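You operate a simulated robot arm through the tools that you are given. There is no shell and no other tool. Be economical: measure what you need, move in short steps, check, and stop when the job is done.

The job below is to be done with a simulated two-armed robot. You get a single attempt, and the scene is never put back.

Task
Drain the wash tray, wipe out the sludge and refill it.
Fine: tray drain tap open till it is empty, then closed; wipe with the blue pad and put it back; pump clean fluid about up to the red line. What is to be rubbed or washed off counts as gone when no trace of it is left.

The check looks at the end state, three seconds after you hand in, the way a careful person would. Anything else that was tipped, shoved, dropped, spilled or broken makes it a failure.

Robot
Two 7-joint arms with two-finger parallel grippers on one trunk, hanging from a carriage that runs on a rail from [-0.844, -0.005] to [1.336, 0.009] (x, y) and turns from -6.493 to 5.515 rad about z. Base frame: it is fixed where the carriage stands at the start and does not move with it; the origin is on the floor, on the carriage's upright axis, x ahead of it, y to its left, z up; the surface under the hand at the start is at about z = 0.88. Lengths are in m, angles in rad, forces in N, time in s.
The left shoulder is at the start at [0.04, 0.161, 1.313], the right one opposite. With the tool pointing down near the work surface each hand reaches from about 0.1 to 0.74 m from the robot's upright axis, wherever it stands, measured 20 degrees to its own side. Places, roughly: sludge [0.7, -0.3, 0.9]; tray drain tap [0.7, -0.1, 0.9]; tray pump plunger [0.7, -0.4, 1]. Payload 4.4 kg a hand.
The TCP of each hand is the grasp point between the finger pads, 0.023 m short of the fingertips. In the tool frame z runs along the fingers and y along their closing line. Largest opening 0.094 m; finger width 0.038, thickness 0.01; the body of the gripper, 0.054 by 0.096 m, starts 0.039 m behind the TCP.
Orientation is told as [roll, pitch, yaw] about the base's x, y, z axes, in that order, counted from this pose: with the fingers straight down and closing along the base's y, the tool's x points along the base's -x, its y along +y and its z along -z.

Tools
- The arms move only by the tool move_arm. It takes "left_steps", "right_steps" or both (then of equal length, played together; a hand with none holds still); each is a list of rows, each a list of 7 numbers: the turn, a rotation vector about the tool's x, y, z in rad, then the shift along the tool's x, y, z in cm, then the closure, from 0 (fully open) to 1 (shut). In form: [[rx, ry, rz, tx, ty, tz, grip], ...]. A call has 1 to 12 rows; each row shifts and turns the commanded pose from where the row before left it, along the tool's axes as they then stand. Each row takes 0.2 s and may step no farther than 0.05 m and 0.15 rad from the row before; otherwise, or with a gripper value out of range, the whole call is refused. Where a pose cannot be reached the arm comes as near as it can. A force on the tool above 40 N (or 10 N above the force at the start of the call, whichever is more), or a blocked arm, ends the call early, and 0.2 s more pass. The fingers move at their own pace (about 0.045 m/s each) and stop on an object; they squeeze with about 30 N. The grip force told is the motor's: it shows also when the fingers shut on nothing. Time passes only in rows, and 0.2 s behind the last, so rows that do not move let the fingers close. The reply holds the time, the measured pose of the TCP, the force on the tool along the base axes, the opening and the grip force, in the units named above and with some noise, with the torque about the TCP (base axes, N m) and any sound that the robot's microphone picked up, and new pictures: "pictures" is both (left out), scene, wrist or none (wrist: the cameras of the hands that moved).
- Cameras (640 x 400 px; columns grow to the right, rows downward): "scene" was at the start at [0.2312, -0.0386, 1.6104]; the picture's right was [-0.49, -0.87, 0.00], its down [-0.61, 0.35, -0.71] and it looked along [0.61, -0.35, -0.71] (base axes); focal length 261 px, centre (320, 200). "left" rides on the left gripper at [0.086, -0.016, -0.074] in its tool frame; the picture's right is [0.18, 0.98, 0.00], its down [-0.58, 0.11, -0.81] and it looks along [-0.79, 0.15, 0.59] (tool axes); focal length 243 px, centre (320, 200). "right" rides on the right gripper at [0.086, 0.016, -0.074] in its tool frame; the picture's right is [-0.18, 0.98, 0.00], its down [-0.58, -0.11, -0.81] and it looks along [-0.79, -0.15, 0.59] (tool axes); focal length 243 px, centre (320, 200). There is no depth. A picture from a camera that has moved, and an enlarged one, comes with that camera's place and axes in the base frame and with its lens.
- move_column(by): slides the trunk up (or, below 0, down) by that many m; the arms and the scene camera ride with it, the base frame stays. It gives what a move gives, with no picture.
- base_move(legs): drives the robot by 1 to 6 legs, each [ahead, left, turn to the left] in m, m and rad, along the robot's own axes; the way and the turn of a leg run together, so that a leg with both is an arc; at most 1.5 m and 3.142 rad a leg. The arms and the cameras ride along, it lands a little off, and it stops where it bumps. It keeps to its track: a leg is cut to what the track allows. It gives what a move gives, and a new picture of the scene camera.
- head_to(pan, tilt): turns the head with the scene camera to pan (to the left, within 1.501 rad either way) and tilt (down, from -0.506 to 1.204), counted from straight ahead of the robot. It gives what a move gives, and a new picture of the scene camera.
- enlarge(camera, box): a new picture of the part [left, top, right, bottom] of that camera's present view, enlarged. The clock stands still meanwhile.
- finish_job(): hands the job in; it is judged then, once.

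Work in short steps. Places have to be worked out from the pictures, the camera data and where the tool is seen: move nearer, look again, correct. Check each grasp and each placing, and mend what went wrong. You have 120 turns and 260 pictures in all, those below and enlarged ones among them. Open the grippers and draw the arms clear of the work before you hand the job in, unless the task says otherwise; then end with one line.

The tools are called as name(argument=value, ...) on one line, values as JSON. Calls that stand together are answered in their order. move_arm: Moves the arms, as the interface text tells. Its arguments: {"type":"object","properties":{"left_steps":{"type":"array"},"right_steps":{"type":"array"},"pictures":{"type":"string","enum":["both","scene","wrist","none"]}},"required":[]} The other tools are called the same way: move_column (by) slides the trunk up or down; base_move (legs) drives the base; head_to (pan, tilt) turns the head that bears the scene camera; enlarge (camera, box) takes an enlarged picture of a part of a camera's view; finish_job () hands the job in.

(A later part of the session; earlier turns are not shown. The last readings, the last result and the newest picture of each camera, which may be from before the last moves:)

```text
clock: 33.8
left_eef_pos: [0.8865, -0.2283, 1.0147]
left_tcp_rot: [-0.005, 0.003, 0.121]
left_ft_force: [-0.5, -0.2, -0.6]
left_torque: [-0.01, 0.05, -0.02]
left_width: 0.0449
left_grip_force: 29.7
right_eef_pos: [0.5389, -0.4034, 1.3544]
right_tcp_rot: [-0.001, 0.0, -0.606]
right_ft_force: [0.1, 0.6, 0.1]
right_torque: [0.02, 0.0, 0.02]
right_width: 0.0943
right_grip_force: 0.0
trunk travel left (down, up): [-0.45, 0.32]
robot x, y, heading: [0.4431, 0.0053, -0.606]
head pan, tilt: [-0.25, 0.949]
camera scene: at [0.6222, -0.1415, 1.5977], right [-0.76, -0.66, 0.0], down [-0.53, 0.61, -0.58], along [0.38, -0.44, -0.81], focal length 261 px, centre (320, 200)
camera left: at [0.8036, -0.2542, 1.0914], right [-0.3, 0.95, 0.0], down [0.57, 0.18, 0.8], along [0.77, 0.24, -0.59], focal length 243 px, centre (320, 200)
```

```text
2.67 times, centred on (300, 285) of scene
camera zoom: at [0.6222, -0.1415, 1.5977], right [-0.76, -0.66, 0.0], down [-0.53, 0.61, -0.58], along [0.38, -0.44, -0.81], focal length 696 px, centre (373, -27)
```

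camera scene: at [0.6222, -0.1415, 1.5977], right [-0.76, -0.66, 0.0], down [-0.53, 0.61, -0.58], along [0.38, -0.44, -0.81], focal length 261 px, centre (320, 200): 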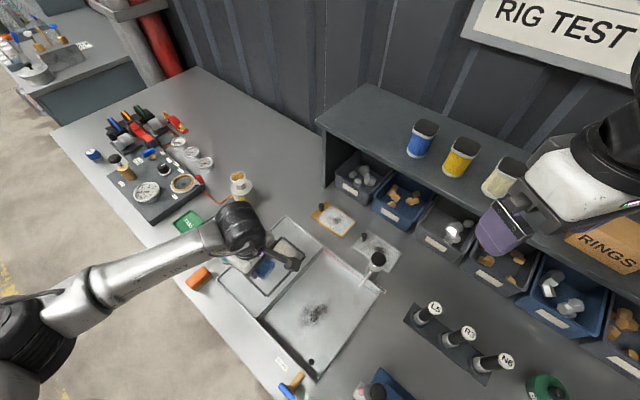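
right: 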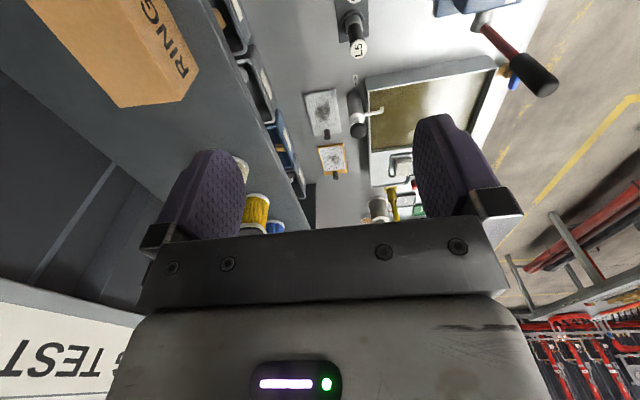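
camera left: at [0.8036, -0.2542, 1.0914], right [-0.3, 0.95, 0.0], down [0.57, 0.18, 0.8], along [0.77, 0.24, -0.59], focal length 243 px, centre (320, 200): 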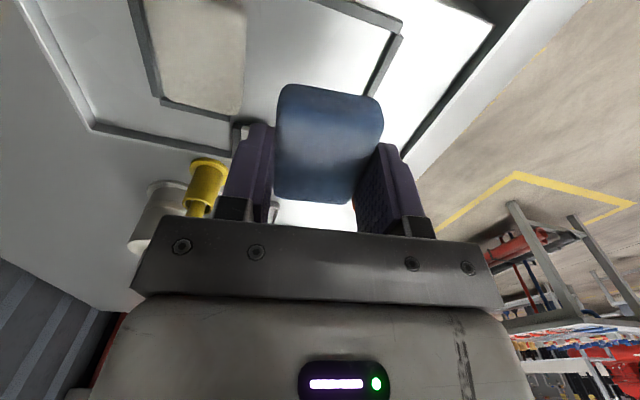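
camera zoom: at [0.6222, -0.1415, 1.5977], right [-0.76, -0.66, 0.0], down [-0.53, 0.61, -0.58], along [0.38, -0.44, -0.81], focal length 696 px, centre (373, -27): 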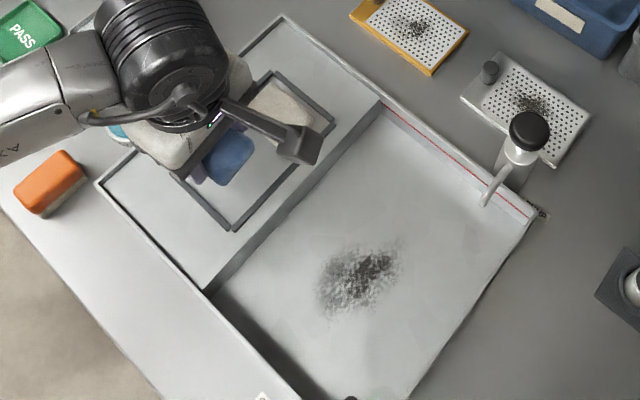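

The pad is held. I'll carry it over the sludge (0.73, -0.245) with yaw set to 0 and lower part-way.

move_arm(left_steps=[[0, 0, 0.121, 0, 0, 0, 1], [0, 0, 0, 3.9, -0.42, 0, 1], [0, 0, 0, 3.9, -0.42, 0, 1], [0, 0, 0, 3.9, -0.42, 0, 1], [0, 0, 0, 3.9, -0.42, 0, 1], [0, 0, 0, 0, 0, 3, 1], [0, 0, 0, 0, 0, 3, 1], [0, 0, 0, 0, 0, 1, 1]])

```text
clock: 35.6
left_eef_pos: [0.7312, -0.2437, 0.9479]
left_tcp_rot: [-0.003, 0.0, -0.002]
left_ft_force: [0.3, 0.1, -0.4]
left_torque: [-0.02, 0.03, 0.01]
left_width: 0.0445
left_grip_force: 30.2
right_eef_pos: [0.5384, -0.4033, 1.3535]
right_tcp_rot: [0.0, 0.0, -0.605]
right_ft_force: [-0.8, 0.5, 0.1]
right_torque: [0.01, 0.05, -0.02]
right_width: 0.0941
right_grip_force: 0.0
trunk travel left (down, up): [-0.45, 0.32]
robot x, y, heading: [0.4423, 0.0025, -0.611]
head pan, tilt: [-0.25, 0.949]
camera scene: at [0.6223, -0.1415, 1.5978], right [-0.76, -0.66, 0.0], down [-0.53, 0.61, -0.58], along [0.38, -0.44, -0.81], focal length 261 px, centre (320, 200)
camera left: at [0.6464, -0.2599, 1.0233], right [-0.18, 0.98, 0.0], down [0.58, 0.11, 0.8], along [0.79, 0.15, -0.59], focal length 243 px, centre (320, 200)
```

scene: 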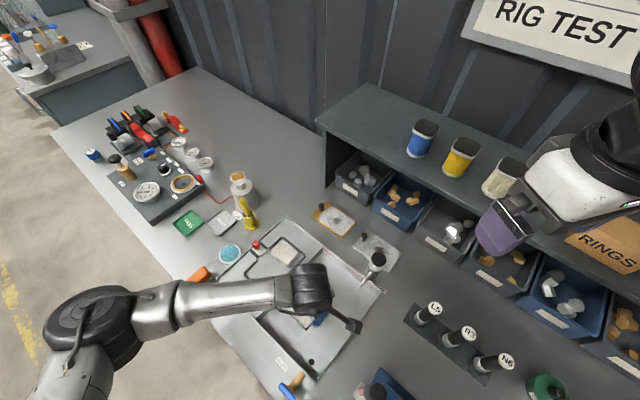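
left: 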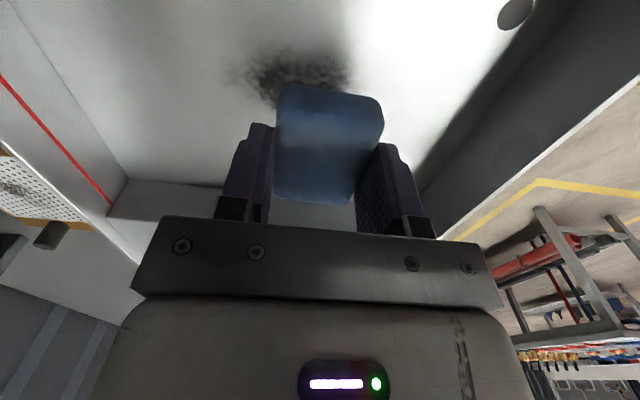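

I'll lower in 4 mm steps and feel for contact.

move_arm(left_steps=[[0, 0, 0, 0, 0, 0.4, 1], [0, 0, 0, 0, 0, 0.4, 1], [0, 0, 0, 0, 0, 0.4, 1], [0, 0, 0, 0, 0, 0.4, 1]], pictures="none")

```text
clock: 36.6
left_eef_pos: [0.7301, -0.2436, 0.9322]
left_tcp_rot: [-0.002, 0.001, -0.001]
left_ft_force: [-0.5, 0.2, -1.4]
left_torque: [0.0, 0.03, 0.0]
left_width: 0.0443
left_grip_force: 30.0
right_eef_pos: [0.5385, -0.4034, 1.3547]
right_tcp_rot: [-0.002, 0.001, -0.604]
right_ft_force: [1.4, 0.3, -0.9]
right_torque: [0.02, -0.01, -0.02]
right_width: 0.0941
right_grip_force: 0.1
trunk travel left (down, up): [-0.45, 0.32]
robot x, y, heading: [0.4432, 0.0025, -0.601]
head pan, tilt: [-0.25, 0.949]
```

move_arm(left_steps=[[0, 0, 0, 0, 0, 0.3, 1], [0, 0, 0, 0, 0, 0.3, 1], [0, 0, 0, 0, 0, 0.3, 1]], pictures="none")

```text
clock: 37.4
left_eef_pos: [0.7309, -0.2439, 0.9224]
left_tcp_rot: [-0.003, 0.003, -0.002]
left_ft_force: [0.6, -0.7, -1.0]
left_torque: [0.0, 0.04, 0.0]
left_width: 0.0449
left_grip_force: 30.2
right_eef_pos: [0.5383, -0.403, 1.3541]
right_tcp_rot: [0.0, -0.001, -0.604]
right_ft_force: [0.5, -0.7, -0.2]
right_torque: [0.03, 0.02, 0.02]
right_width: 0.0941
right_grip_force: 0.2
trunk travel left (down, up): [-0.45, 0.32]
robot x, y, heading: [0.446, 0.0023, -0.603]
head pan, tilt: [-0.25, 0.949]
```

move_arm(left_steps=[[0, 0, 0, 0, 0, 0.2, 1], [0, 0, 0, 0, 0, 0.2, 1], [0, 0, 0, 0, 0, 0.2, 1]], pictures="wrist")

```text
clock: 38.2
left_eef_pos: [0.7292, -0.2446, 0.9171]
left_tcp_rot: [-0.004, 0.001, -0.002]
left_ft_force: [-0.7, -1.1, -0.1]
left_torque: [0.03, 0.01, 0.0]
left_width: 0.0448
left_grip_force: 29.6
right_eef_pos: [0.5387, -0.4036, 1.3527]
right_tcp_rot: [-0.001, -0.001, -0.605]
right_ft_force: [0.7, 0.2, 1.0]
right_torque: [-0.04, -0.01, 0.03]
right_width: 0.0941
right_grip_force: 0.0
trunk travel left (down, up): [-0.45, 0.32]
robot x, y, heading: [0.4417, 0.0031, -0.605]
head pan, tilt: [-0.25, 0.949]
camera left: at [0.6445, -0.2606, 0.9921], right [-0.18, 0.98, 0.0], down [0.58, 0.11, 0.8], along [0.79, 0.15, -0.59], focal length 243 px, centre (320, 200)
```

left: 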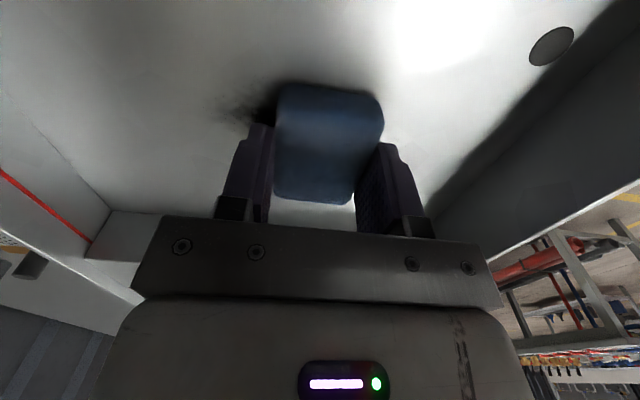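

move_arm(left_steps=[[0, 0, 0, 0, 0, 0.2, 1], [0, 0, 0, 0, 0, 0.2, 1], [0, 0, 0, 0, 0, 0.1, 1]], pictures="none")

```text
clock: 39.0
left_eef_pos: [0.7308, -0.2447, 0.915]
left_tcp_rot: [-0.008, 0.004, -0.004]
left_ft_force: [0.0, 6.4, 15.3]
left_torque: [0.3, -0.07, 0.02]
left_width: 0.0447
left_grip_force: 29.8
right_eef_pos: [0.5398, -0.4033, 1.354]
right_tcp_rot: [0.0, -0.002, -0.606]
right_ft_force: [-0.3, 0.1, -0.4]
right_torque: [-0.01, 0.02, 0.0]
right_width: 0.0939
right_grip_force: 0.1
trunk travel left (down, up): [-0.45, 0.32]
robot x, y, heading: [0.4407, 0.0009, -0.606]
head pan, tilt: [-0.25, 0.949]
stopped in row 3 (left hand): the force on the tool passed its limit at 43 N (the readings are from after the stop); the commanded pose is now the measured one
```

Contact at TCP z 0.915 with about 15 N. I'll make the first wiping strokes along y.

move_arm(left_steps=[[0, 0, 0, 0, 1.8, 0, 1], [0, 0, 0, 0, 1.8, 0, 1], [0, 0, 0, 0, 1.8, 0, 1], [0, 0, 0, 0, -1.8, 0, 1], [0, 0, 0, 0, -1.8, 0, 1], [0, 0, 0, 0, -1.8, 0, 1], [0, 0, 0, 0, -1.8, 0, 1], [0, 0, 0, 0, -1.8, 0, 1], [0, 0, 0, 0, -1.8, 0, 1], [0, 0, 0, 0, 0, 0, 1]], pictures="both")

```text
clock: 39.9
left_eef_pos: [0.7293, -0.1963, 0.9149]
left_tcp_rot: [-0.005, 0.001, -0.004]
left_ft_force: [1.0, 5.0, 15.8]
left_torque: [0.14, 0.01, -0.04]
left_width: 0.0447
left_grip_force: 29.9
right_eef_pos: [0.5384, -0.4023, 1.3543]
right_tcp_rot: [-0.001, -0.001, -0.605]
right_ft_force: [0.1, 0.3, -0.7]
right_torque: [0.0, 0.02, -0.03]
right_width: 0.094
right_grip_force: 0.1
trunk travel left (down, up): [-0.45, 0.32]
robot x, y, heading: [0.4412, 0.0032, -0.609]
head pan, tilt: [-0.25, 0.949]
stopped in row 4 (left hand): the force on the tool passed its limit at 52 N (the readings are from after the stop); the commanded pose is now the measured one
camera scene: at [0.6229, -0.1412, 1.5977], right [-0.75, -0.66, 0.0], down [-0.53, 0.61, -0.58], along [0.38, -0.44, -0.81], focal length 261 px, centre (320, 200)
camera left: at [0.645, -0.2118, 0.9907], right [-0.18, 0.98, 0.0], down [0.58, 0.11, 0.81], along [0.79, 0.14, -0.59], focal length 243 px, centre (320, 200)
```

scene: 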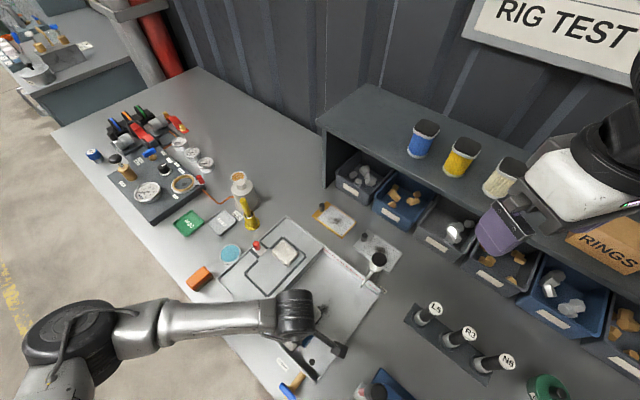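
left: 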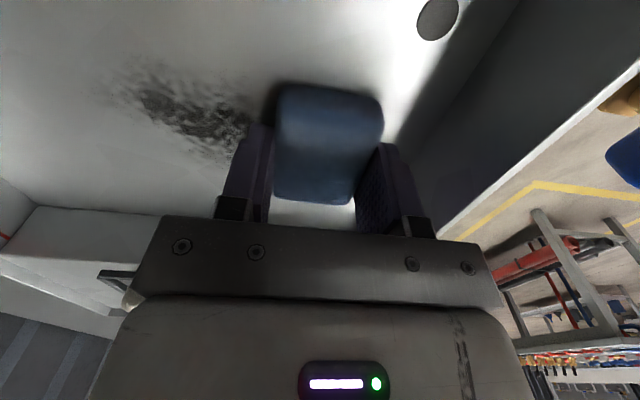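

The wiping works: the near part of the patch is gone. The reversal spiked the force, so I'll ease off 1 mm and use slower strokes.

move_arm(left_steps=[[0, 0, 0, 0, 0, -0.1, 1], [0, 0, 0, 0, -0.6, 0, 1], [0, 0, 0, 0, -1, 0, 1], [0, 0, 0, 0, -1, 0, 1], [0, 0, 0, 0, -1, 0, 1], [0, 0, 0, 0, -1, 0, 1], [0, 0, 0, 0, -1, 0, 1], [0, 0, 0, 0, -1, 0, 1], [0, 0, 0, 0, -1, 0, 1], [0, 0, 0, 0, -1, 0, 1], [0, 0, 0, 0, -1, 0, 1], [0, 0, 0, 0, -0.4, 0, 1]], pictures="wrist")

```text
clock: 42.5
left_eef_pos: [0.7297, -0.2945, 0.9161]
left_tcp_rot: [-0.003, 0.004, -0.003]
left_ft_force: [0.4, -0.7, -0.1]
left_torque: [0.02, 0.0, 0.01]
left_width: 0.0449
left_grip_force: 30.1
right_eef_pos: [0.5386, -0.4026, 1.3539]
right_tcp_rot: [0.0, 0.001, -0.606]
right_ft_force: [0.9, 0.4, 0.0]
right_torque: [-0.03, -0.03, 0.01]
right_width: 0.0939
right_grip_force: 0.2
trunk travel left (down, up): [-0.45, 0.32]
robot x, y, heading: [0.443, 0.0024, -0.611]
head pan, tilt: [-0.25, 0.949]
camera left: at [0.6446, -0.3111, 0.9915], right [-0.18, 0.98, 0.0], down [0.58, 0.11, 0.8], along [0.79, 0.14, -0.59], focal length 243 px, centre (320, 200)
```

left: 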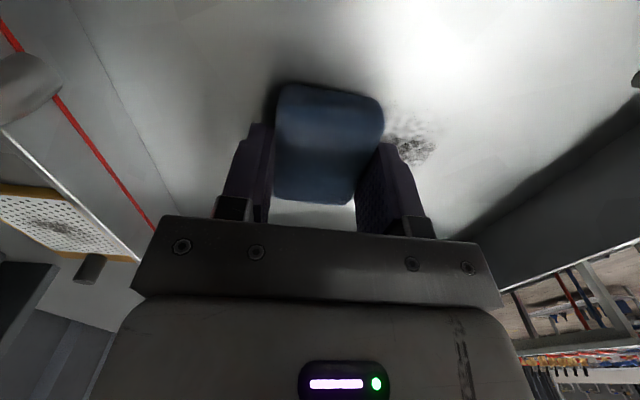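

Most of it is gone; a spot near (0.726, -0.245) remains. I'll press 1 mm deeper and stroke back.

move_arm(left_steps=[[0, 0, 0, 0, 0.3, 0.08, 1], [0, 0, 0, 0, 1, 0, 1], [0, 0, 0, 0, 1, 0, 1], [0, 0, 0, 0, 1, 0, 1], [0, 0, 0, 0, 1, 0, 1], [0, 0, 0, 0, 1, 0, 1], [0, 0, 0, 0, 1, 0, 1], [0, 0, 0, 0, 1, 0, 1], [0, 0, 0, 0, 1, 0, 1], [0, 0, 0, 0, 1, 0, 1], [0, 0, 0, 0, 0.5, 0, 1]], pictures="wrist")

```text
clock: 44.9
left_eef_pos: [0.7278, -0.1993, 0.9155]
left_tcp_rot: [-0.005, 0.003, -0.003]
left_ft_force: [0.6, -5.3, 12.0]
left_torque: [0.07, -0.05, 0.01]
left_width: 0.0447
left_grip_force: 30.2
right_eef_pos: [0.5384, -0.4034, 1.3538]
right_tcp_rot: [-0.001, 0.002, -0.605]
right_ft_force: [1.0, -0.3, 0.1]
right_torque: [0.03, -0.03, -0.03]
right_width: 0.094
right_grip_force: 0.1
trunk travel left (down, up): [-0.45, 0.32]
robot x, y, heading: [0.4425, 0.0064, -0.606]
head pan, tilt: [-0.25, 0.949]
camera left: at [0.6433, -0.2149, 0.9909], right [-0.18, 0.98, 0.0], down [0.58, 0.11, 0.8], along [0.79, 0.14, -0.59], focal length 243 px, centre (320, 200)
```

left: 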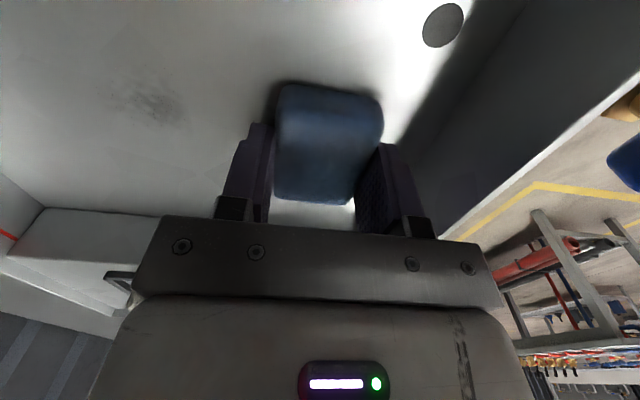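

A faint trace remains near (0.72, -0.28). I'll make another pass.

move_arm(left_steps=[[0, 0, 0, 0.5, -0.4, 0, 1], [0, 0, 0, 0, -1, 0, 1], [0, 0, 0, 0, -1, 0, 1], [0, 0, 0, 0, -1, 0, 1], [0, 0, 0, 0, -1, 0, 1], [0, 0, 0, 0, -1, 0, 1], [0, 0, 0, 0, -1, 0, 1], [0, 0, 0, 0, -1, 0, 1], [0, 0, 0, 0, -1, 0, 1], [0, 0, 0, 0, -1, 0, 1], [0, 0, 0, 0, -0.8, 0, 1]], pictures="wrist")

move_arm(left_steps=[[0, 0, 0, -0.8, 0.3, 0, 1], [0, 0, 0, 0, 0.5, 0, 1], [0, 0, 0, 0, 1, 0, 1], [0, 0, 0, 0, 1, 0, 1], [0, 0, 0, 0, 1, 0, 1], [0, 0, 0, 0, 1, 0, 1], [0, 0, 0, 0, 1, 0, 1], [0, 0, 0, 0, 1, 0, 1], [0, 0, 0, 0, 1, 0, 1], [0, 0, 0, 0, 1, 0, 1], [0, 0, 0, 0, 1, 0, 1]], pictures="wrist")

```text
clock: 47.3
left_eef_pos: [0.7253, -0.3004, 0.9153]
left_tcp_rot: [-0.004, 0.004, -0.005]
left_ft_force: [-2.1, 10.9, 27.3]
left_torque: [0.4, 0.0, -0.02]
left_width: 0.045
left_grip_force: 30.4
right_eef_pos: [0.54, -0.402, 1.354]
right_tcp_rot: [0.001, 0.001, -0.607]
right_ft_force: [0.4, 1.4, 0.2]
right_torque: [-0.01, 0.0, 0.03]
right_width: 0.094
right_grip_force: 0.0
trunk travel left (down, up): [-0.45, 0.32]
robot x, y, heading: [0.4415, 0.0018, -0.606]
head pan, tilt: [-0.25, 0.949]
camera left: at [0.6393, -0.3158, 0.9906], right [-0.18, 0.98, 0.0], down [0.58, 0.11, 0.8], along [0.79, 0.14, -0.59], focal length 243 px, centre (320, 200)
```

left: 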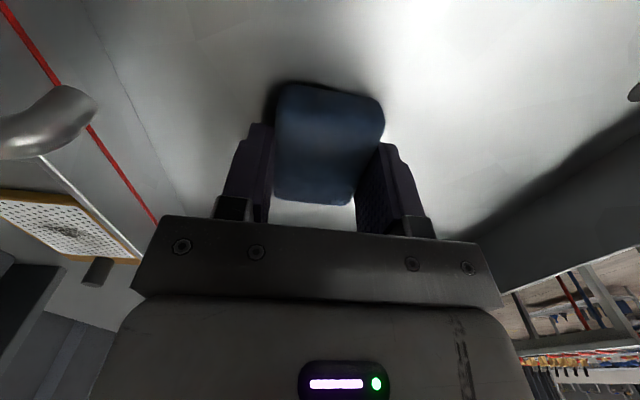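

```text
clock: 47.8
left_eef_pos: [0.7257, -0.3008, 0.9156]
left_tcp_rot: [-0.008, 0.01, -0.008]
left_ft_force: [-3.7, 1.6, 7.3]
left_torque: [0.19, -0.13, 0.11]
left_width: 0.0447
left_grip_force: 30.5
right_eef_pos: [0.5384, -0.4038, 1.3536]
right_tcp_rot: [0.0, 0.0, -0.607]
right_ft_force: [0.2, 0.3, -0.8]
right_torque: [0.01, 0.0, -0.02]
right_width: 0.094
right_grip_force: 0.0
trunk travel left (down, up): [-0.45, 0.32]
robot x, y, heading: [0.4457, 0.0056, -0.608]
head pan, tilt: [-0.25, 0.949]
stopped in row 2 (left hand): the force on the tool passed its limit at 43 N (the readings are from after the stop); the commanded pose is now the measured one
camera left: at [0.6413, -0.3155, 0.9915], right [-0.17, 0.98, -0.01], down [0.59, 0.11, 0.8], along [0.79, 0.14, -0.6], focal length 243 px, centre (320, 200)
```

left: 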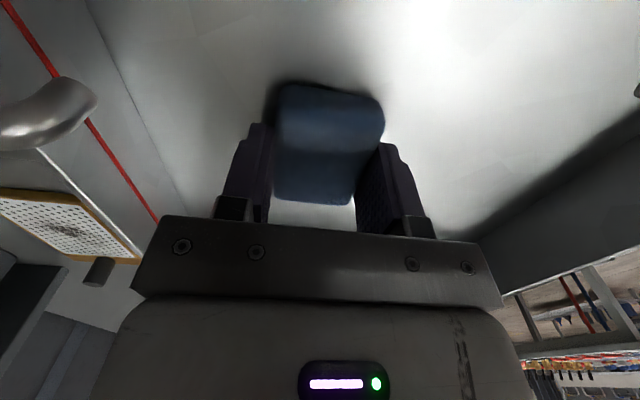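

The floor looks clean. One more light return stroke, then I'll lift and inspect.

move_arm(left_steps=[[0, 0, 0, -0.3, 0.4, 0, 1], [0, 0, 0, -0.3, 0.9, 0, 1], [0, 0, 0, 0, 1, 0, 1], [0, 0, 0, 0, 1, 0, 1], [0, 0, 0, 0, 1, 0, 1], [0, 0, 0, 0, 1, 0, 1], [0, 0, 0, 0, 1, 0, 1], [0, 0, 0, 0, 1, 0, 1], [0, 0, 0, 0, 1, 0, 1], [0, 0, 0, 0, 1, 0, 1], [0, 0, 0, 0, 1, 0, 1], [0, 0, 0, 0, 0, -2, 1]], pictures="none")

move_arm(left_steps=[[0, 0, 0, 0, 0, -4, 1], [0, 0, 0, 0, 0, -4, 1], [0, 0, 0, -4.5, 0, 0, 1], [0, 0, 0, -4.5, 0, 0, 1], [0, 0, 0, -4.5, 0, 0, 1], [0, 0, 0, -1.8, 0, 0, 1]], pictures="wrist")

enlarge(camera="scene", box=[230, 240, 400, 390])

```text
clock: 50.4
left_eef_pos: [0.7324, -0.1955, 0.9336]
left_tcp_rot: [-0.006, 0.008, -0.006]
left_ft_force: [-0.1, 0.3, 1.1]
left_torque: [-0.01, 0.0, 0.0]
left_width: 0.0447
left_grip_force: 29.9
right_eef_pos: [0.5384, -0.4045, 1.3542]
right_tcp_rot: [0.0, -0.002, -0.606]
right_ft_force: [-0.4, -1.0, -0.8]
right_torque: [0.02, -0.03, 0.0]
right_width: 0.094
right_grip_force: 0.1
trunk travel left (down, up): [-0.45, 0.32]
robot x, y, heading: [0.4457, 0.002, -0.606]
head pan, tilt: [-0.25, 0.949]
```

```text
clock: 51.8
left_eef_pos: [0.8887, -0.1939, 1.0136]
left_tcp_rot: [-0.006, 0.009, -0.009]
left_ft_force: [-0.4, 0.8, 0.2]
left_torque: [-0.02, 0.04, -0.03]
left_width: 0.0447
left_grip_force: 30.4
right_eef_pos: [0.5381, -0.4024, 1.3538]
right_tcp_rot: [-0.001, -0.001, -0.605]
right_ft_force: [0.7, -0.4, -1.2]
right_torque: [-0.02, -0.01, -0.01]
right_width: 0.094
right_grip_force: 0.1
trunk travel left (down, up): [-0.45, 0.32]
robot x, y, heading: [0.441, -0.0002, -0.605]
head pan, tilt: [-0.25, 0.949]
camera left: at [0.8032, -0.2093, 1.0896], right [-0.18, 0.98, -0.01], down [0.59, 0.11, 0.8], along [0.79, 0.14, -0.6], focal length 243 px, centre (320, 200)
```

left: 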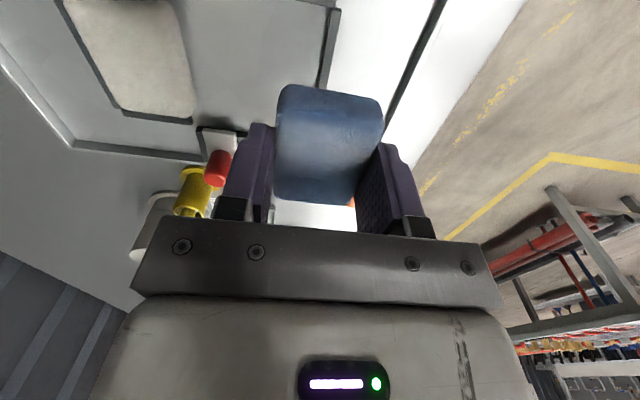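

```text
2.67 times, centred on (315, 315) of scene
camera zoom: at [0.622, -0.1415, 1.5978], right [-0.76, -0.66, 0.0], down [-0.53, 0.61, -0.58], along [0.38, -0.44, -0.81], focal length 696 px, centre (333, -107)
```

zoom: 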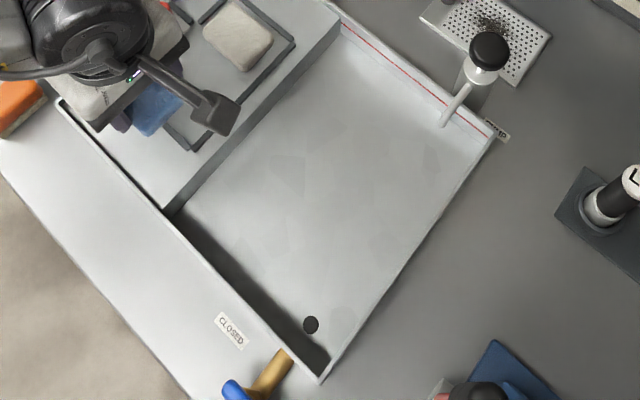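

Clean at this scale; I'll zoom in closely on the wiped area to be sure there is no trace.

enlarge(camera="scene", box=[275, 275, 355, 345])

```text
5.71 times, centred on (315, 310) of scene
camera zoom: at [0.622, -0.1415, 1.5978], right [-0.76, -0.66, 0.0], down [-0.53, 0.61, -0.58], along [0.38, -0.44, -0.81], focal length 1491 px, centre (349, -429)
```

zoom: 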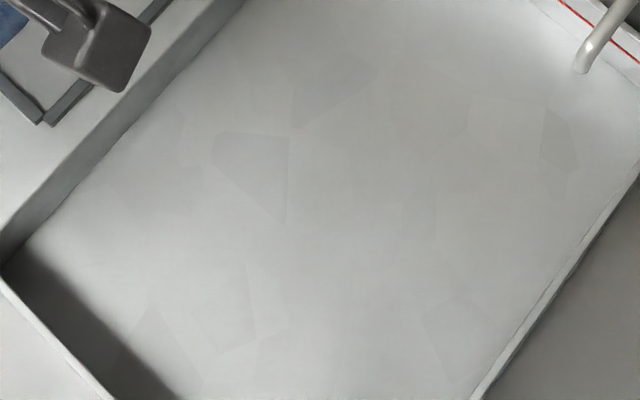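

The floor is clean. I'll return the pad to its place in the holder, at the pose I picked it from and about 3 mm further from the rim.

move_arm(left_steps=[[0, 0, -0.129, 0, 0, 0, 1], [0, 0, 0, 0.32, -1.8, 0, 1], [0, 0, 0, 0.32, -1.85, 0, 1], [0, 0, 0, 0, 0, 2, 1], [0, 0, 0, 0, 0, 2, 1], [0, 0, 0, 0, 0, 0.8, 1], [0, 0, 0, 0, 0, 0.4, 1], [0, 0, 0, 0, 0, 0.2, 1]])

```text
clock: 53.5
left_eef_pos: [0.885, -0.2349, 0.9589]
left_tcp_rot: [-0.007, 0.009, 0.122]
left_ft_force: [0.4, 1.1, 0.2]
left_torque: [0.0, -0.01, 0.02]
left_width: 0.0446
left_grip_force: 30.1
right_eef_pos: [0.5371, -0.4036, 1.354]
right_tcp_rot: [-0.001, -0.001, -0.606]
right_ft_force: [0.0, 0.2, -0.4]
right_torque: [0.0, -0.03, -0.01]
right_width: 0.0939
right_grip_force: 0.0
trunk travel left (down, up): [-0.45, 0.32]
robot x, y, heading: [0.4416, 0.0025, -0.604]
head pan, tilt: [-0.25, 0.949]
camera scene: at [0.622, -0.1415, 1.5978], right [-0.76, -0.66, 0.0], down [-0.53, 0.61, -0.58], along [0.38, -0.44, -0.81], focal length 261 px, centre (320, 200)
camera left: at [0.8034, -0.2616, 1.0354], right [-0.3, 0.95, 0.0], down [0.57, 0.18, 0.8], along [0.76, 0.24, -0.6], focal length 243 px, centre (320, 200)
```

scene: 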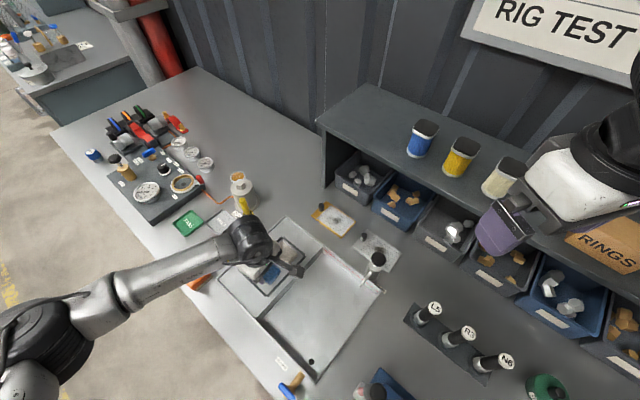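
left: 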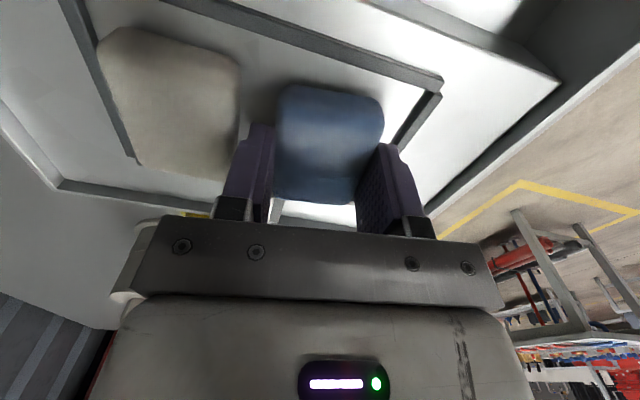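

It is slightly too far to -y; I'll shift back 3 mm, lower to contact, open slightly, and rise.

move_arm(left_steps=[[0, 0, 0, 0, 0.35, 0.1, 1], [0, 0, 0, 0, 0, 0.1, 1], [0, 0, 0, 0, 0, 0, 0.43], [0, 0, 0, 0, 0, 0, 0.43], [0, 0, 0, 0, 0, 0, 0.43], [0, 0, 0, 0, 0, -2, 0.43], [0, 0, 0, 0, 0, -4, 0.43], [0, 0, 0, 0, 0, -4, 0.43], [0, 0, 0, 0, 0, -4, 0]])

```text
clock: 55.5
left_eef_pos: [0.885, -0.2295, 1.0971]
left_tcp_rot: [-0.005, 0.01, 0.12]
left_ft_force: [-0.5, 0.3, -0.3]
left_torque: [0.01, -0.01, 0.04]
left_width: 0.0886
left_grip_force: 0.2
right_eef_pos: [0.5379, -0.4035, 1.3546]
right_tcp_rot: [0.001, 0.0, -0.605]
right_ft_force: [-0.2, 0.0, 0.6]
right_torque: [0.0, -0.02, 0.02]
right_width: 0.094
right_grip_force: 0.0
trunk travel left (down, up): [-0.45, 0.32]
robot x, y, heading: [0.4411, 0.0041, -0.6]
head pan, tilt: [-0.25, 0.949]
camera scene: at [0.6223, -0.1416, 1.5978], right [-0.76, -0.66, 0.0], down [-0.53, 0.61, -0.58], along [0.38, -0.44, -0.81], focal length 261 px, centre (320, 200)
camera left: at [0.8031, -0.256, 1.1728], right [-0.3, 0.95, 0.0], down [0.57, 0.18, 0.8], along [0.76, 0.24, -0.6], focal length 243 px, centre (320, 200)
```

scene: 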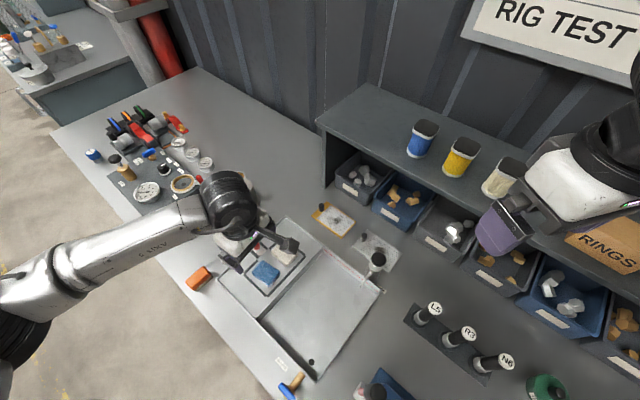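
left: 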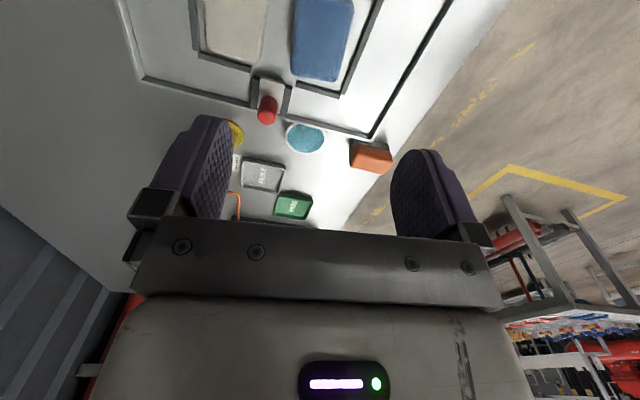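

The blue pad is back in its holder. I'll withdraw the left arm and bring the closed right gripper above the pump knob at about (0.678, -0.421, top 1.02).

move_arm(left_steps=[[0, 0, 0, 1.9, 4.2, -1, 0], [0, 0, 0, 1.9, 4.2, -1, 0], [0, 0, 0, 1.9, 4.2, -1, 0], [0, 0, 0, 1.9, 4.2, -1, 0], [0, 0, 0, 1.9, 4.2, -1, 0], [0, 0, 0, 0, 0, 0, 0]], right_steps=[[0, 0, 0, -2.1, 1.08, 3.7, 1], [0, 0, 0, -2.1, 1.08, 3.7, 1], [0, 0, 0, -2.1, 1.08, 3.7, 1], [0, 0, 0, -2.1, 1.08, 3.7, 1], [0, 0, 0, -2.1, 1.08, 3.7, 1], [0, 0, 0, -2.1, 1.08, 3.7, 1]])

```text
clock: 57.0
left_eef_pos: [0.7782, -0.0502, 1.1451]
left_tcp_rot: [-0.005, 0.008, 0.12]
left_ft_force: [0.2, 0.7, 0.8]
left_torque: [-0.03, 0.01, 0.04]
left_width: 0.0939
left_grip_force: 0.0
left hand out of reach, approached as far as the arm can: row 5
right_eef_pos: [0.6785, -0.4213, 1.1321]
right_tcp_rot: [0.0, 0.001, -0.605]
right_ft_force: [0.3, 0.4, -0.3]
right_torque: [-0.01, -0.02, 0.0]
right_width: 0.0
right_grip_force: 30.1
trunk travel left (down, up): [-0.45, 0.32]
robot x, y, heading: [0.4397, 0.0026, -0.609]
head pan, tilt: [-0.25, 0.949]
camera scene: at [0.6222, -0.1411, 1.5978], right [-0.76, -0.66, 0.0], down [-0.53, 0.61, -0.58], along [0.38, -0.44, -0.81], focal length 261 px, centre (320, 200)
camera right: at [0.6173, -0.3581, 1.2069], right [0.71, 0.7, 0.0], down [0.42, -0.42, 0.81], along [0.57, -0.57, -0.59], focal length 243 px, centre (320, 200)
camera left: at [0.6959, -0.0768, 1.2213], right [-0.3, 0.95, 0.0], down [0.57, 0.18, 0.8], along [0.76, 0.24, -0.6], focal length 243 px, centre (320, 200)
```

scene: 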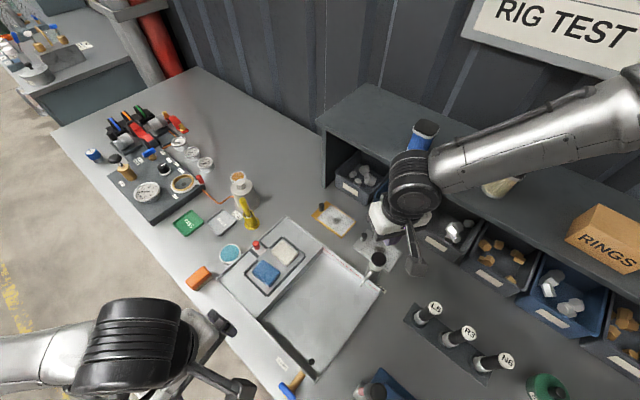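
right: 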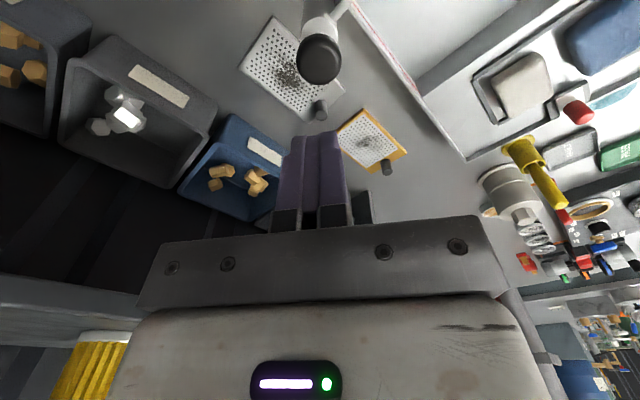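
left: 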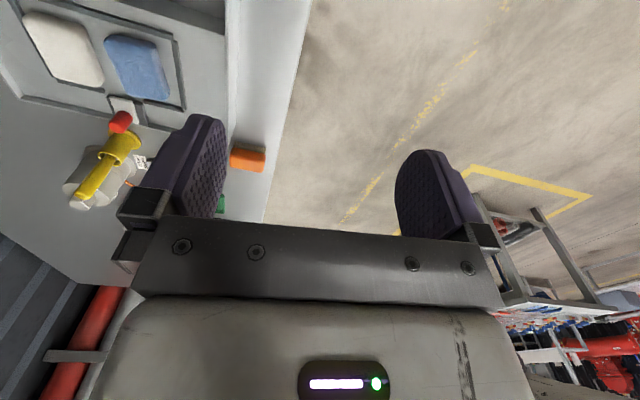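

The right forearm runs over the spool shelf with little clearance if lowered, so I'll withdraw it the way it came. The left arm, which comes in over open floor, will press the pump instead.

move_arm(right_steps=[[0, 0, 0, 2.1, -1.08, -3.7, 1], [0, 0, 0, 2.1, -1.08, -3.7, 1], [0, 0, 0, 2.1, -1.08, -3.7, 1], [0, 0, 0, 2.1, -1.08, -3.7, 1], [0, 0, 0, 2.1, -1.08, -3.7, 1], [0, 0, 0, 2.1, -1.08, -3.7, 1]], pictures="none")

move_arm(left_steps=[[0, 0, 0, 1.6, -3.96, 0.1, 1], [0, 0, 0, 1.6, -3.96, 0.1, 1], [0, 0, 0, 1.6, -3.96, 0.1, 1], [0, 0, 0, 1.6, -3.96, 0.1, 1], [0, 0, 0, 1.6, -3.96, 0.1, 1], [0, 0, 0, 1.6, -3.96, 0.1, 1], [0, 0, 0, 1.6, -3.96, 0.1, 1]])

```text
clock: 58.4
left_eef_pos: [0.7771, -0.0514, 1.1439]
left_tcp_rot: [-0.006, 0.01, 0.12]
left_ft_force: [-0.3, 0.6, 0.7]
left_torque: [0.01, -0.01, -0.01]
left_width: 0.0941
left_grip_force: 0.0
right_eef_pos: [0.5362, -0.405, 1.3515]
right_tcp_rot: [-0.001, 0.001, -0.606]
right_ft_force: [-0.3, 0.1, 0.0]
right_torque: [-0.01, 0.0, -0.01]
right_width: 0.0001
right_grip_force: 30.4
trunk travel left (down, up): [-0.45, 0.32]
robot x, y, heading: [0.4433, 0.0038, -0.607]
head pan, tilt: [-0.25, 0.949]
```

```text
clock: 60.0
left_eef_pos: [0.7021, -0.3391, 1.1385]
left_tcp_rot: [-0.007, 0.009, 0.12]
left_ft_force: [0.2, -0.5, 0.0]
left_torque: [-0.01, 0.0, 0.01]
left_width: 0.0002
left_grip_force: 29.2
right_eef_pos: [0.5372, -0.4065, 1.3528]
right_tcp_rot: [-0.001, 0.0, -0.606]
right_ft_force: [-0.3, -0.1, 0.3]
right_torque: [0.02, 0.01, -0.02]
right_width: 0.0001
right_grip_force: 30.1
trunk travel left (down, up): [-0.45, 0.32]
robot x, y, heading: [0.4447, 0.0032, -0.605]
head pan, tilt: [-0.25, 0.949]
camera scene: at [0.6218, -0.1418, 1.5978], right [-0.76, -0.66, 0.0], down [-0.53, 0.61, -0.58], along [0.38, -0.44, -0.81], focal length 261 px, centre (320, 200)
camera left: at [0.6206, -0.3658, 1.2141], right [-0.3, 0.95, 0.0], down [0.57, 0.18, 0.8], along [0.76, 0.24, -0.6], focal length 243 px, centre (320, 200)
```

scene: 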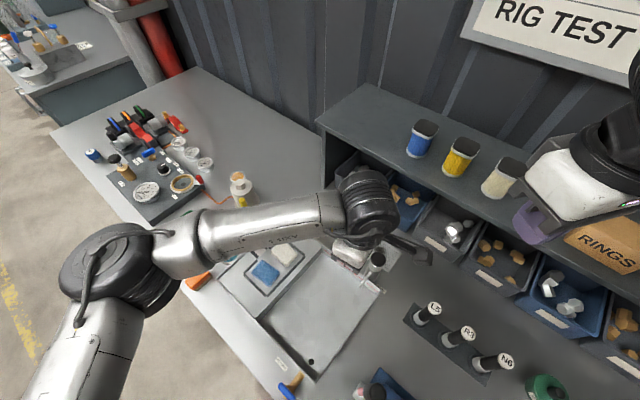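
left: 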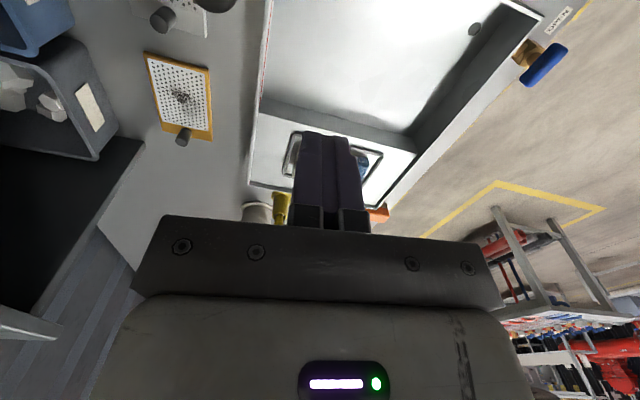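

move_arm(left_steps=[[0, 0, 0, 1.68, -3.92, 1, 1], [0, 0, 0, 1.68, -3.92, 1, 1], [0, 0, 0, 0, 0, 2.5, 1], [0, 0, 0, 0, 0, 0, 1]])

enlarge(camera="scene", box=[330, 190, 450, 290])

```text
clock: 61.0
left_eef_pos: [0.6758, -0.4223, 1.094]
left_tcp_rot: [-0.008, 0.008, 0.12]
left_ft_force: [-0.3, 0.3, 0.5]
left_torque: [0.0, 0.0, 0.05]
left_width: 0.0003
left_grip_force: 29.6
right_eef_pos: [0.5368, -0.4067, 1.3532]
right_tcp_rot: [0.0, 0.0, -0.605]
right_ft_force: [0.3, -0.5, -1.1]
right_torque: [0.01, -0.03, 0.03]
right_width: 0.0
right_grip_force: 29.7
trunk travel left (down, up): [-0.45, 0.32]
robot x, y, heading: [0.4386, 0.0033, -0.606]
head pan, tilt: [-0.25, 0.949]
camera scene: at [0.622, -0.1416, 1.5978], right [-0.76, -0.66, 0.0], down [-0.53, 0.61, -0.58], along [0.38, -0.44, -0.81], focal length 261 px, centre (320, 200)
camera left: at [0.5935, -0.4485, 1.1708], right [-0.3, 0.95, 0.0], down [0.57, 0.18, 0.8], along [0.76, 0.24, -0.6], focal length 243 px, centre (320, 200)
```

scene: 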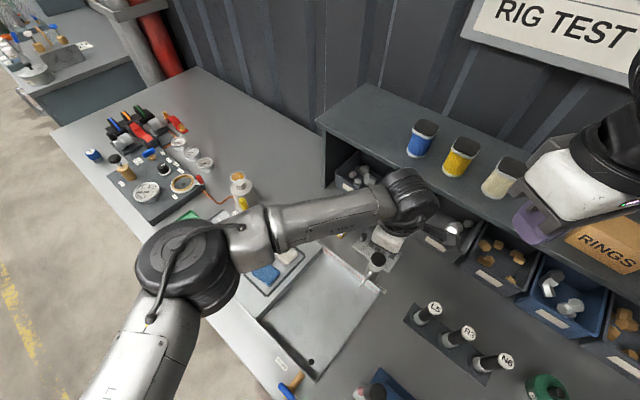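
left: 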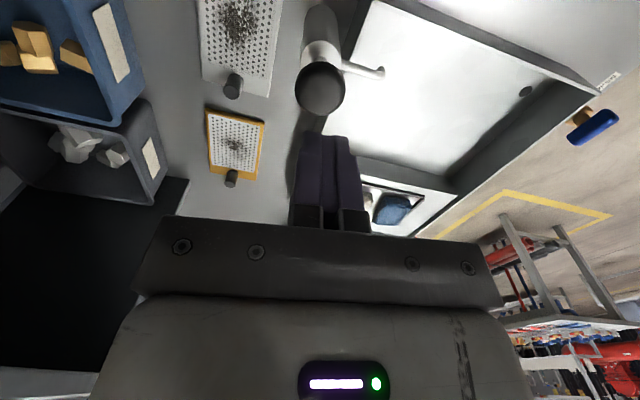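

```text
4.00 times, centred on (390, 240) of scene
camera zoom: at [0.622, -0.1416, 1.5978], right [-0.76, -0.66, 0.0], down [-0.53, 0.61, -0.58], along [0.38, -0.44, -0.81], focal length 1044 px, centre (40, 40)
```

zoom: 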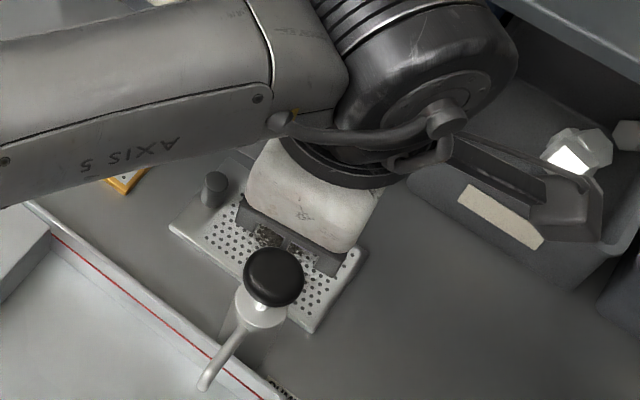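

The hand is centred over the knob. I'll lower the closed fingertips towards it.

move_arm(left_steps=[[0, 0, 0, 0, 0, 3, 1], [0, 0, 0, 0, 0, 1, 1], [0, 0, 0, 0, 0, 0.5, 1], [0, 0, 0, 0, 0, 0.5, 1], [0, 0, 0, 0, 0, 0.5, 1]], pictures="wrist")

```text
clock: 62.1
left_eef_pos: [0.6752, -0.4219, 1.0408]
left_tcp_rot: [-0.005, 0.009, 0.12]
left_ft_force: [-0.2, -0.1, -0.6]
left_torque: [0.0, -0.05, -0.01]
left_width: 0.0
left_grip_force: 30.3
right_eef_pos: [0.5377, -0.4061, 1.352]
right_tcp_rot: [-0.001, 0.0, -0.605]
right_ft_force: [-0.4, 0.3, 0.3]
right_torque: [0.0, 0.0, -0.01]
right_width: 0.0
right_grip_force: 30.2
trunk travel left (down, up): [-0.45, 0.32]
robot x, y, heading: [0.4399, 0.0046, -0.606]
head pan, tilt: [-0.25, 0.949]
camera left: at [0.5933, -0.4495, 1.1168], right [-0.3, 0.95, 0.0], down [0.57, 0.18, 0.8], along [0.76, 0.24, -0.6], focal length 243 px, centre (320, 200)
```

left: 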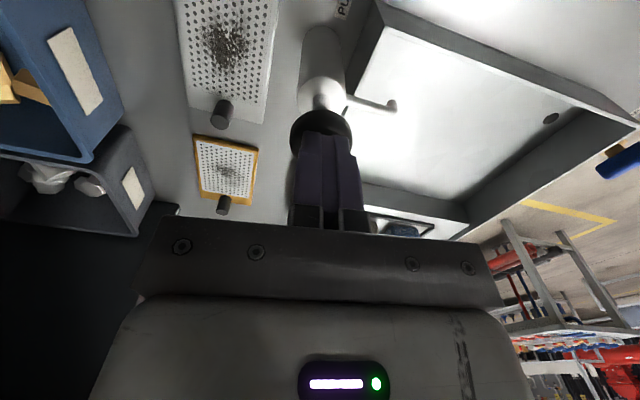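

The fingertips are right on the knob. First press: down 2.5 cm in small steps.

move_arm(left_steps=[[0, 0, 0, 0, 0, 0.5, 1], [0, 0, 0, 0, 0, 0.5, 1], [0, 0, 0, 0, 0, 0.5, 1], [0, 0, 0, 0, 0, 0.5, 1], [0, 0, 0, 0, 0, 0.5, 1]], pictures="wrist")

enlarge(camera="scene", box=[250, 220, 430, 370])

```text
clock: 63.4
left_eef_pos: [0.6757, -0.4239, 1.0142]
left_tcp_rot: [-0.008, 0.011, 0.121]
left_ft_force: [-1.8, 0.5, 9.3]
left_torque: [0.05, -0.13, 0.02]
left_width: 0.0
left_grip_force: 30.0
right_eef_pos: [0.5387, -0.4052, 1.3533]
right_tcp_rot: [0.002, 0.001, -0.605]
right_ft_force: [0.4, 0.1, 0.3]
right_torque: [0.02, 0.02, 0.03]
right_width: 0.0
right_grip_force: 30.2
trunk travel left (down, up): [-0.45, 0.32]
robot x, y, heading: [0.4436, 0.0054, -0.608]
head pan, tilt: [-0.25, 0.949]
camera left: at [0.5935, -0.4492, 1.0911], right [-0.3, 0.95, -0.01], down [0.57, 0.18, 0.8], along [0.76, 0.24, -0.6], focal length 243 px, centre (320, 200)
```

left: 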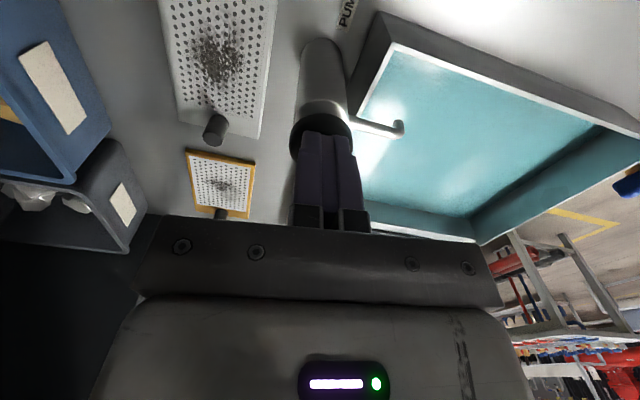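

```text
2.67 times, centred on (340, 295) of scene
camera zoom: at [0.6221, -0.1418, 1.5979], right [-0.76, -0.66, 0.0], down [-0.53, 0.61, -0.58], along [0.38, -0.44, -0.81], focal length 696 px, centre (267, -53)
```

zoom: 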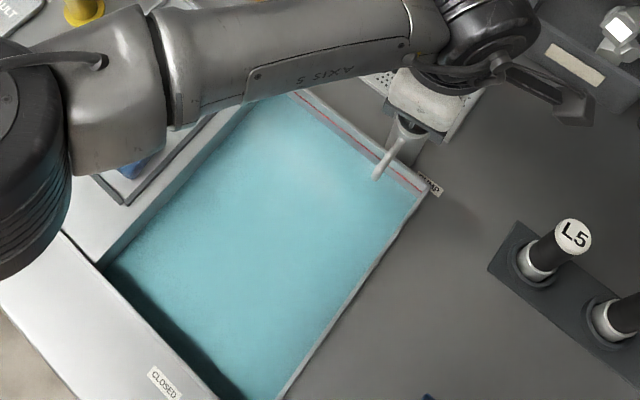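

Fluid comes quickly with each press. I'll let the plunger rise and check the level against the red line.

move_arm(left_steps=[[0, 0, 0, 0, 0, -1.5, 1], [0, 0, 0, 0, 0, -1.5, 1], [0, 0, 0, 0, 0, 0, 1]], pictures="none")

enlarge(camera="scene", box=[315, 240, 395, 310])

enlarge(camera="left", box=[320, 0, 480, 120])

```text
clock: 64.2
left_eef_pos: [0.676, -0.4221, 1.0439]
left_tcp_rot: [-0.004, 0.009, 0.119]
left_ft_force: [-0.2, 0.2, 0.7]
left_torque: [0.02, 0.01, 0.01]
left_width: 0.0
left_grip_force: 30.6
right_eef_pos: [0.5382, -0.4052, 1.3519]
right_tcp_rot: [0.0, 0.0, -0.606]
right_ft_force: [-0.6, 0.5, -0.5]
right_torque: [0.02, 0.0, -0.02]
right_width: 0.0
right_grip_force: 29.7
trunk travel left (down, up): [-0.45, 0.32]
robot x, y, heading: [0.445, 0.0011, -0.606]
head pan, tilt: [-0.25, 0.949]
```

```text
5.71 times, centred on (355, 275) of scene
camera zoom: at [0.622, -0.1415, 1.5977], right [-0.76, -0.66, 0.0], down [-0.53, 0.61, -0.58], along [0.38, -0.44, -0.81], focal length 1491 px, centre (120, -229)
```

zoom: 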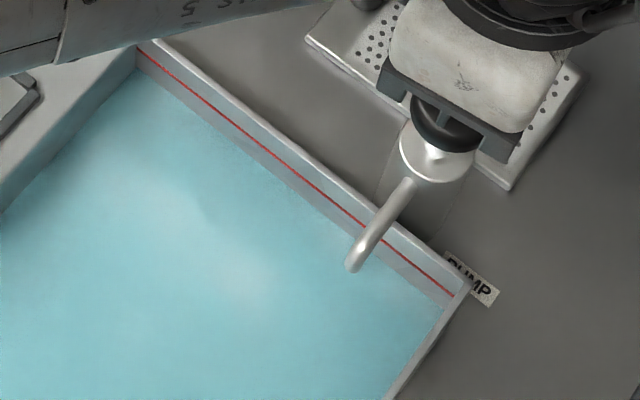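

```text
3.33 times, centred on (400, 60) of left
camera zoom: at [0.5947, -0.4492, 1.1205], right [-0.3, 0.95, 0.0], down [0.57, 0.18, 0.8], along [0.76, 0.24, -0.6], focal length 809 px, centre (53, 667)
```

zoom: 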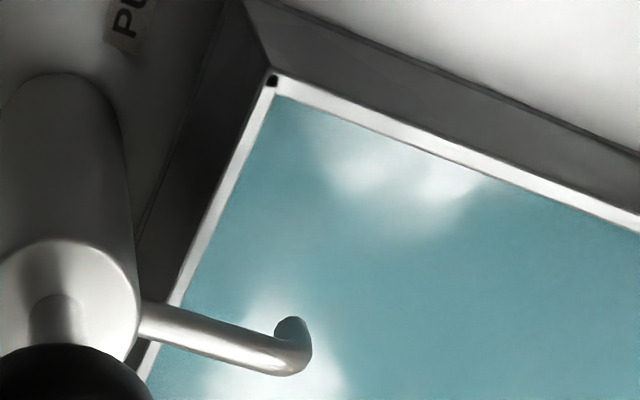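

The level is about 60–65 % of the way to the red line after one stroke. I'll press again by only about half a stroke and check.

move_arm(left_steps=[[0, 0, 0, 0, 0, 0.5, 1], [0, 0, 0, 0, 0, 0.5, 1], [0, 0, 0, 0, 0, 0.5, 1]], pictures="none")

enlarge(camera="scene", box=[315, 240, 395, 310])

```text
clock: 65.0
left_eef_pos: [0.6768, -0.4242, 1.03]
left_tcp_rot: [-0.008, 0.009, 0.119]
left_ft_force: [1.2, 1.1, 3.3]
left_torque: [0.01, -0.09, 0.0]
left_width: 0.0
left_grip_force: 30.4
right_eef_pos: [0.5374, -0.406, 1.3516]
right_tcp_rot: [-0.001, -0.001, -0.607]
right_ft_force: [0.2, -0.4, 0.1]
right_torque: [-0.01, -0.02, 0.02]
right_width: 0.0001
right_grip_force: 30.1
trunk travel left (down, up): [-0.45, 0.32]
robot x, y, heading: [0.4407, 0.0009, -0.603]
head pan, tilt: [-0.25, 0.949]
```

```text
5.71 times, centred on (355, 275) of scene
camera zoom: at [0.6223, -0.1415, 1.5979], right [-0.76, -0.66, 0.0], down [-0.53, 0.61, -0.58], along [0.38, -0.44, -0.81], focal length 1491 px, centre (120, -229)
```

zoom: 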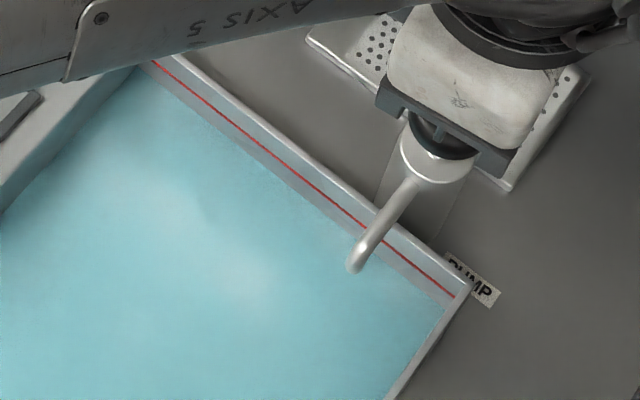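

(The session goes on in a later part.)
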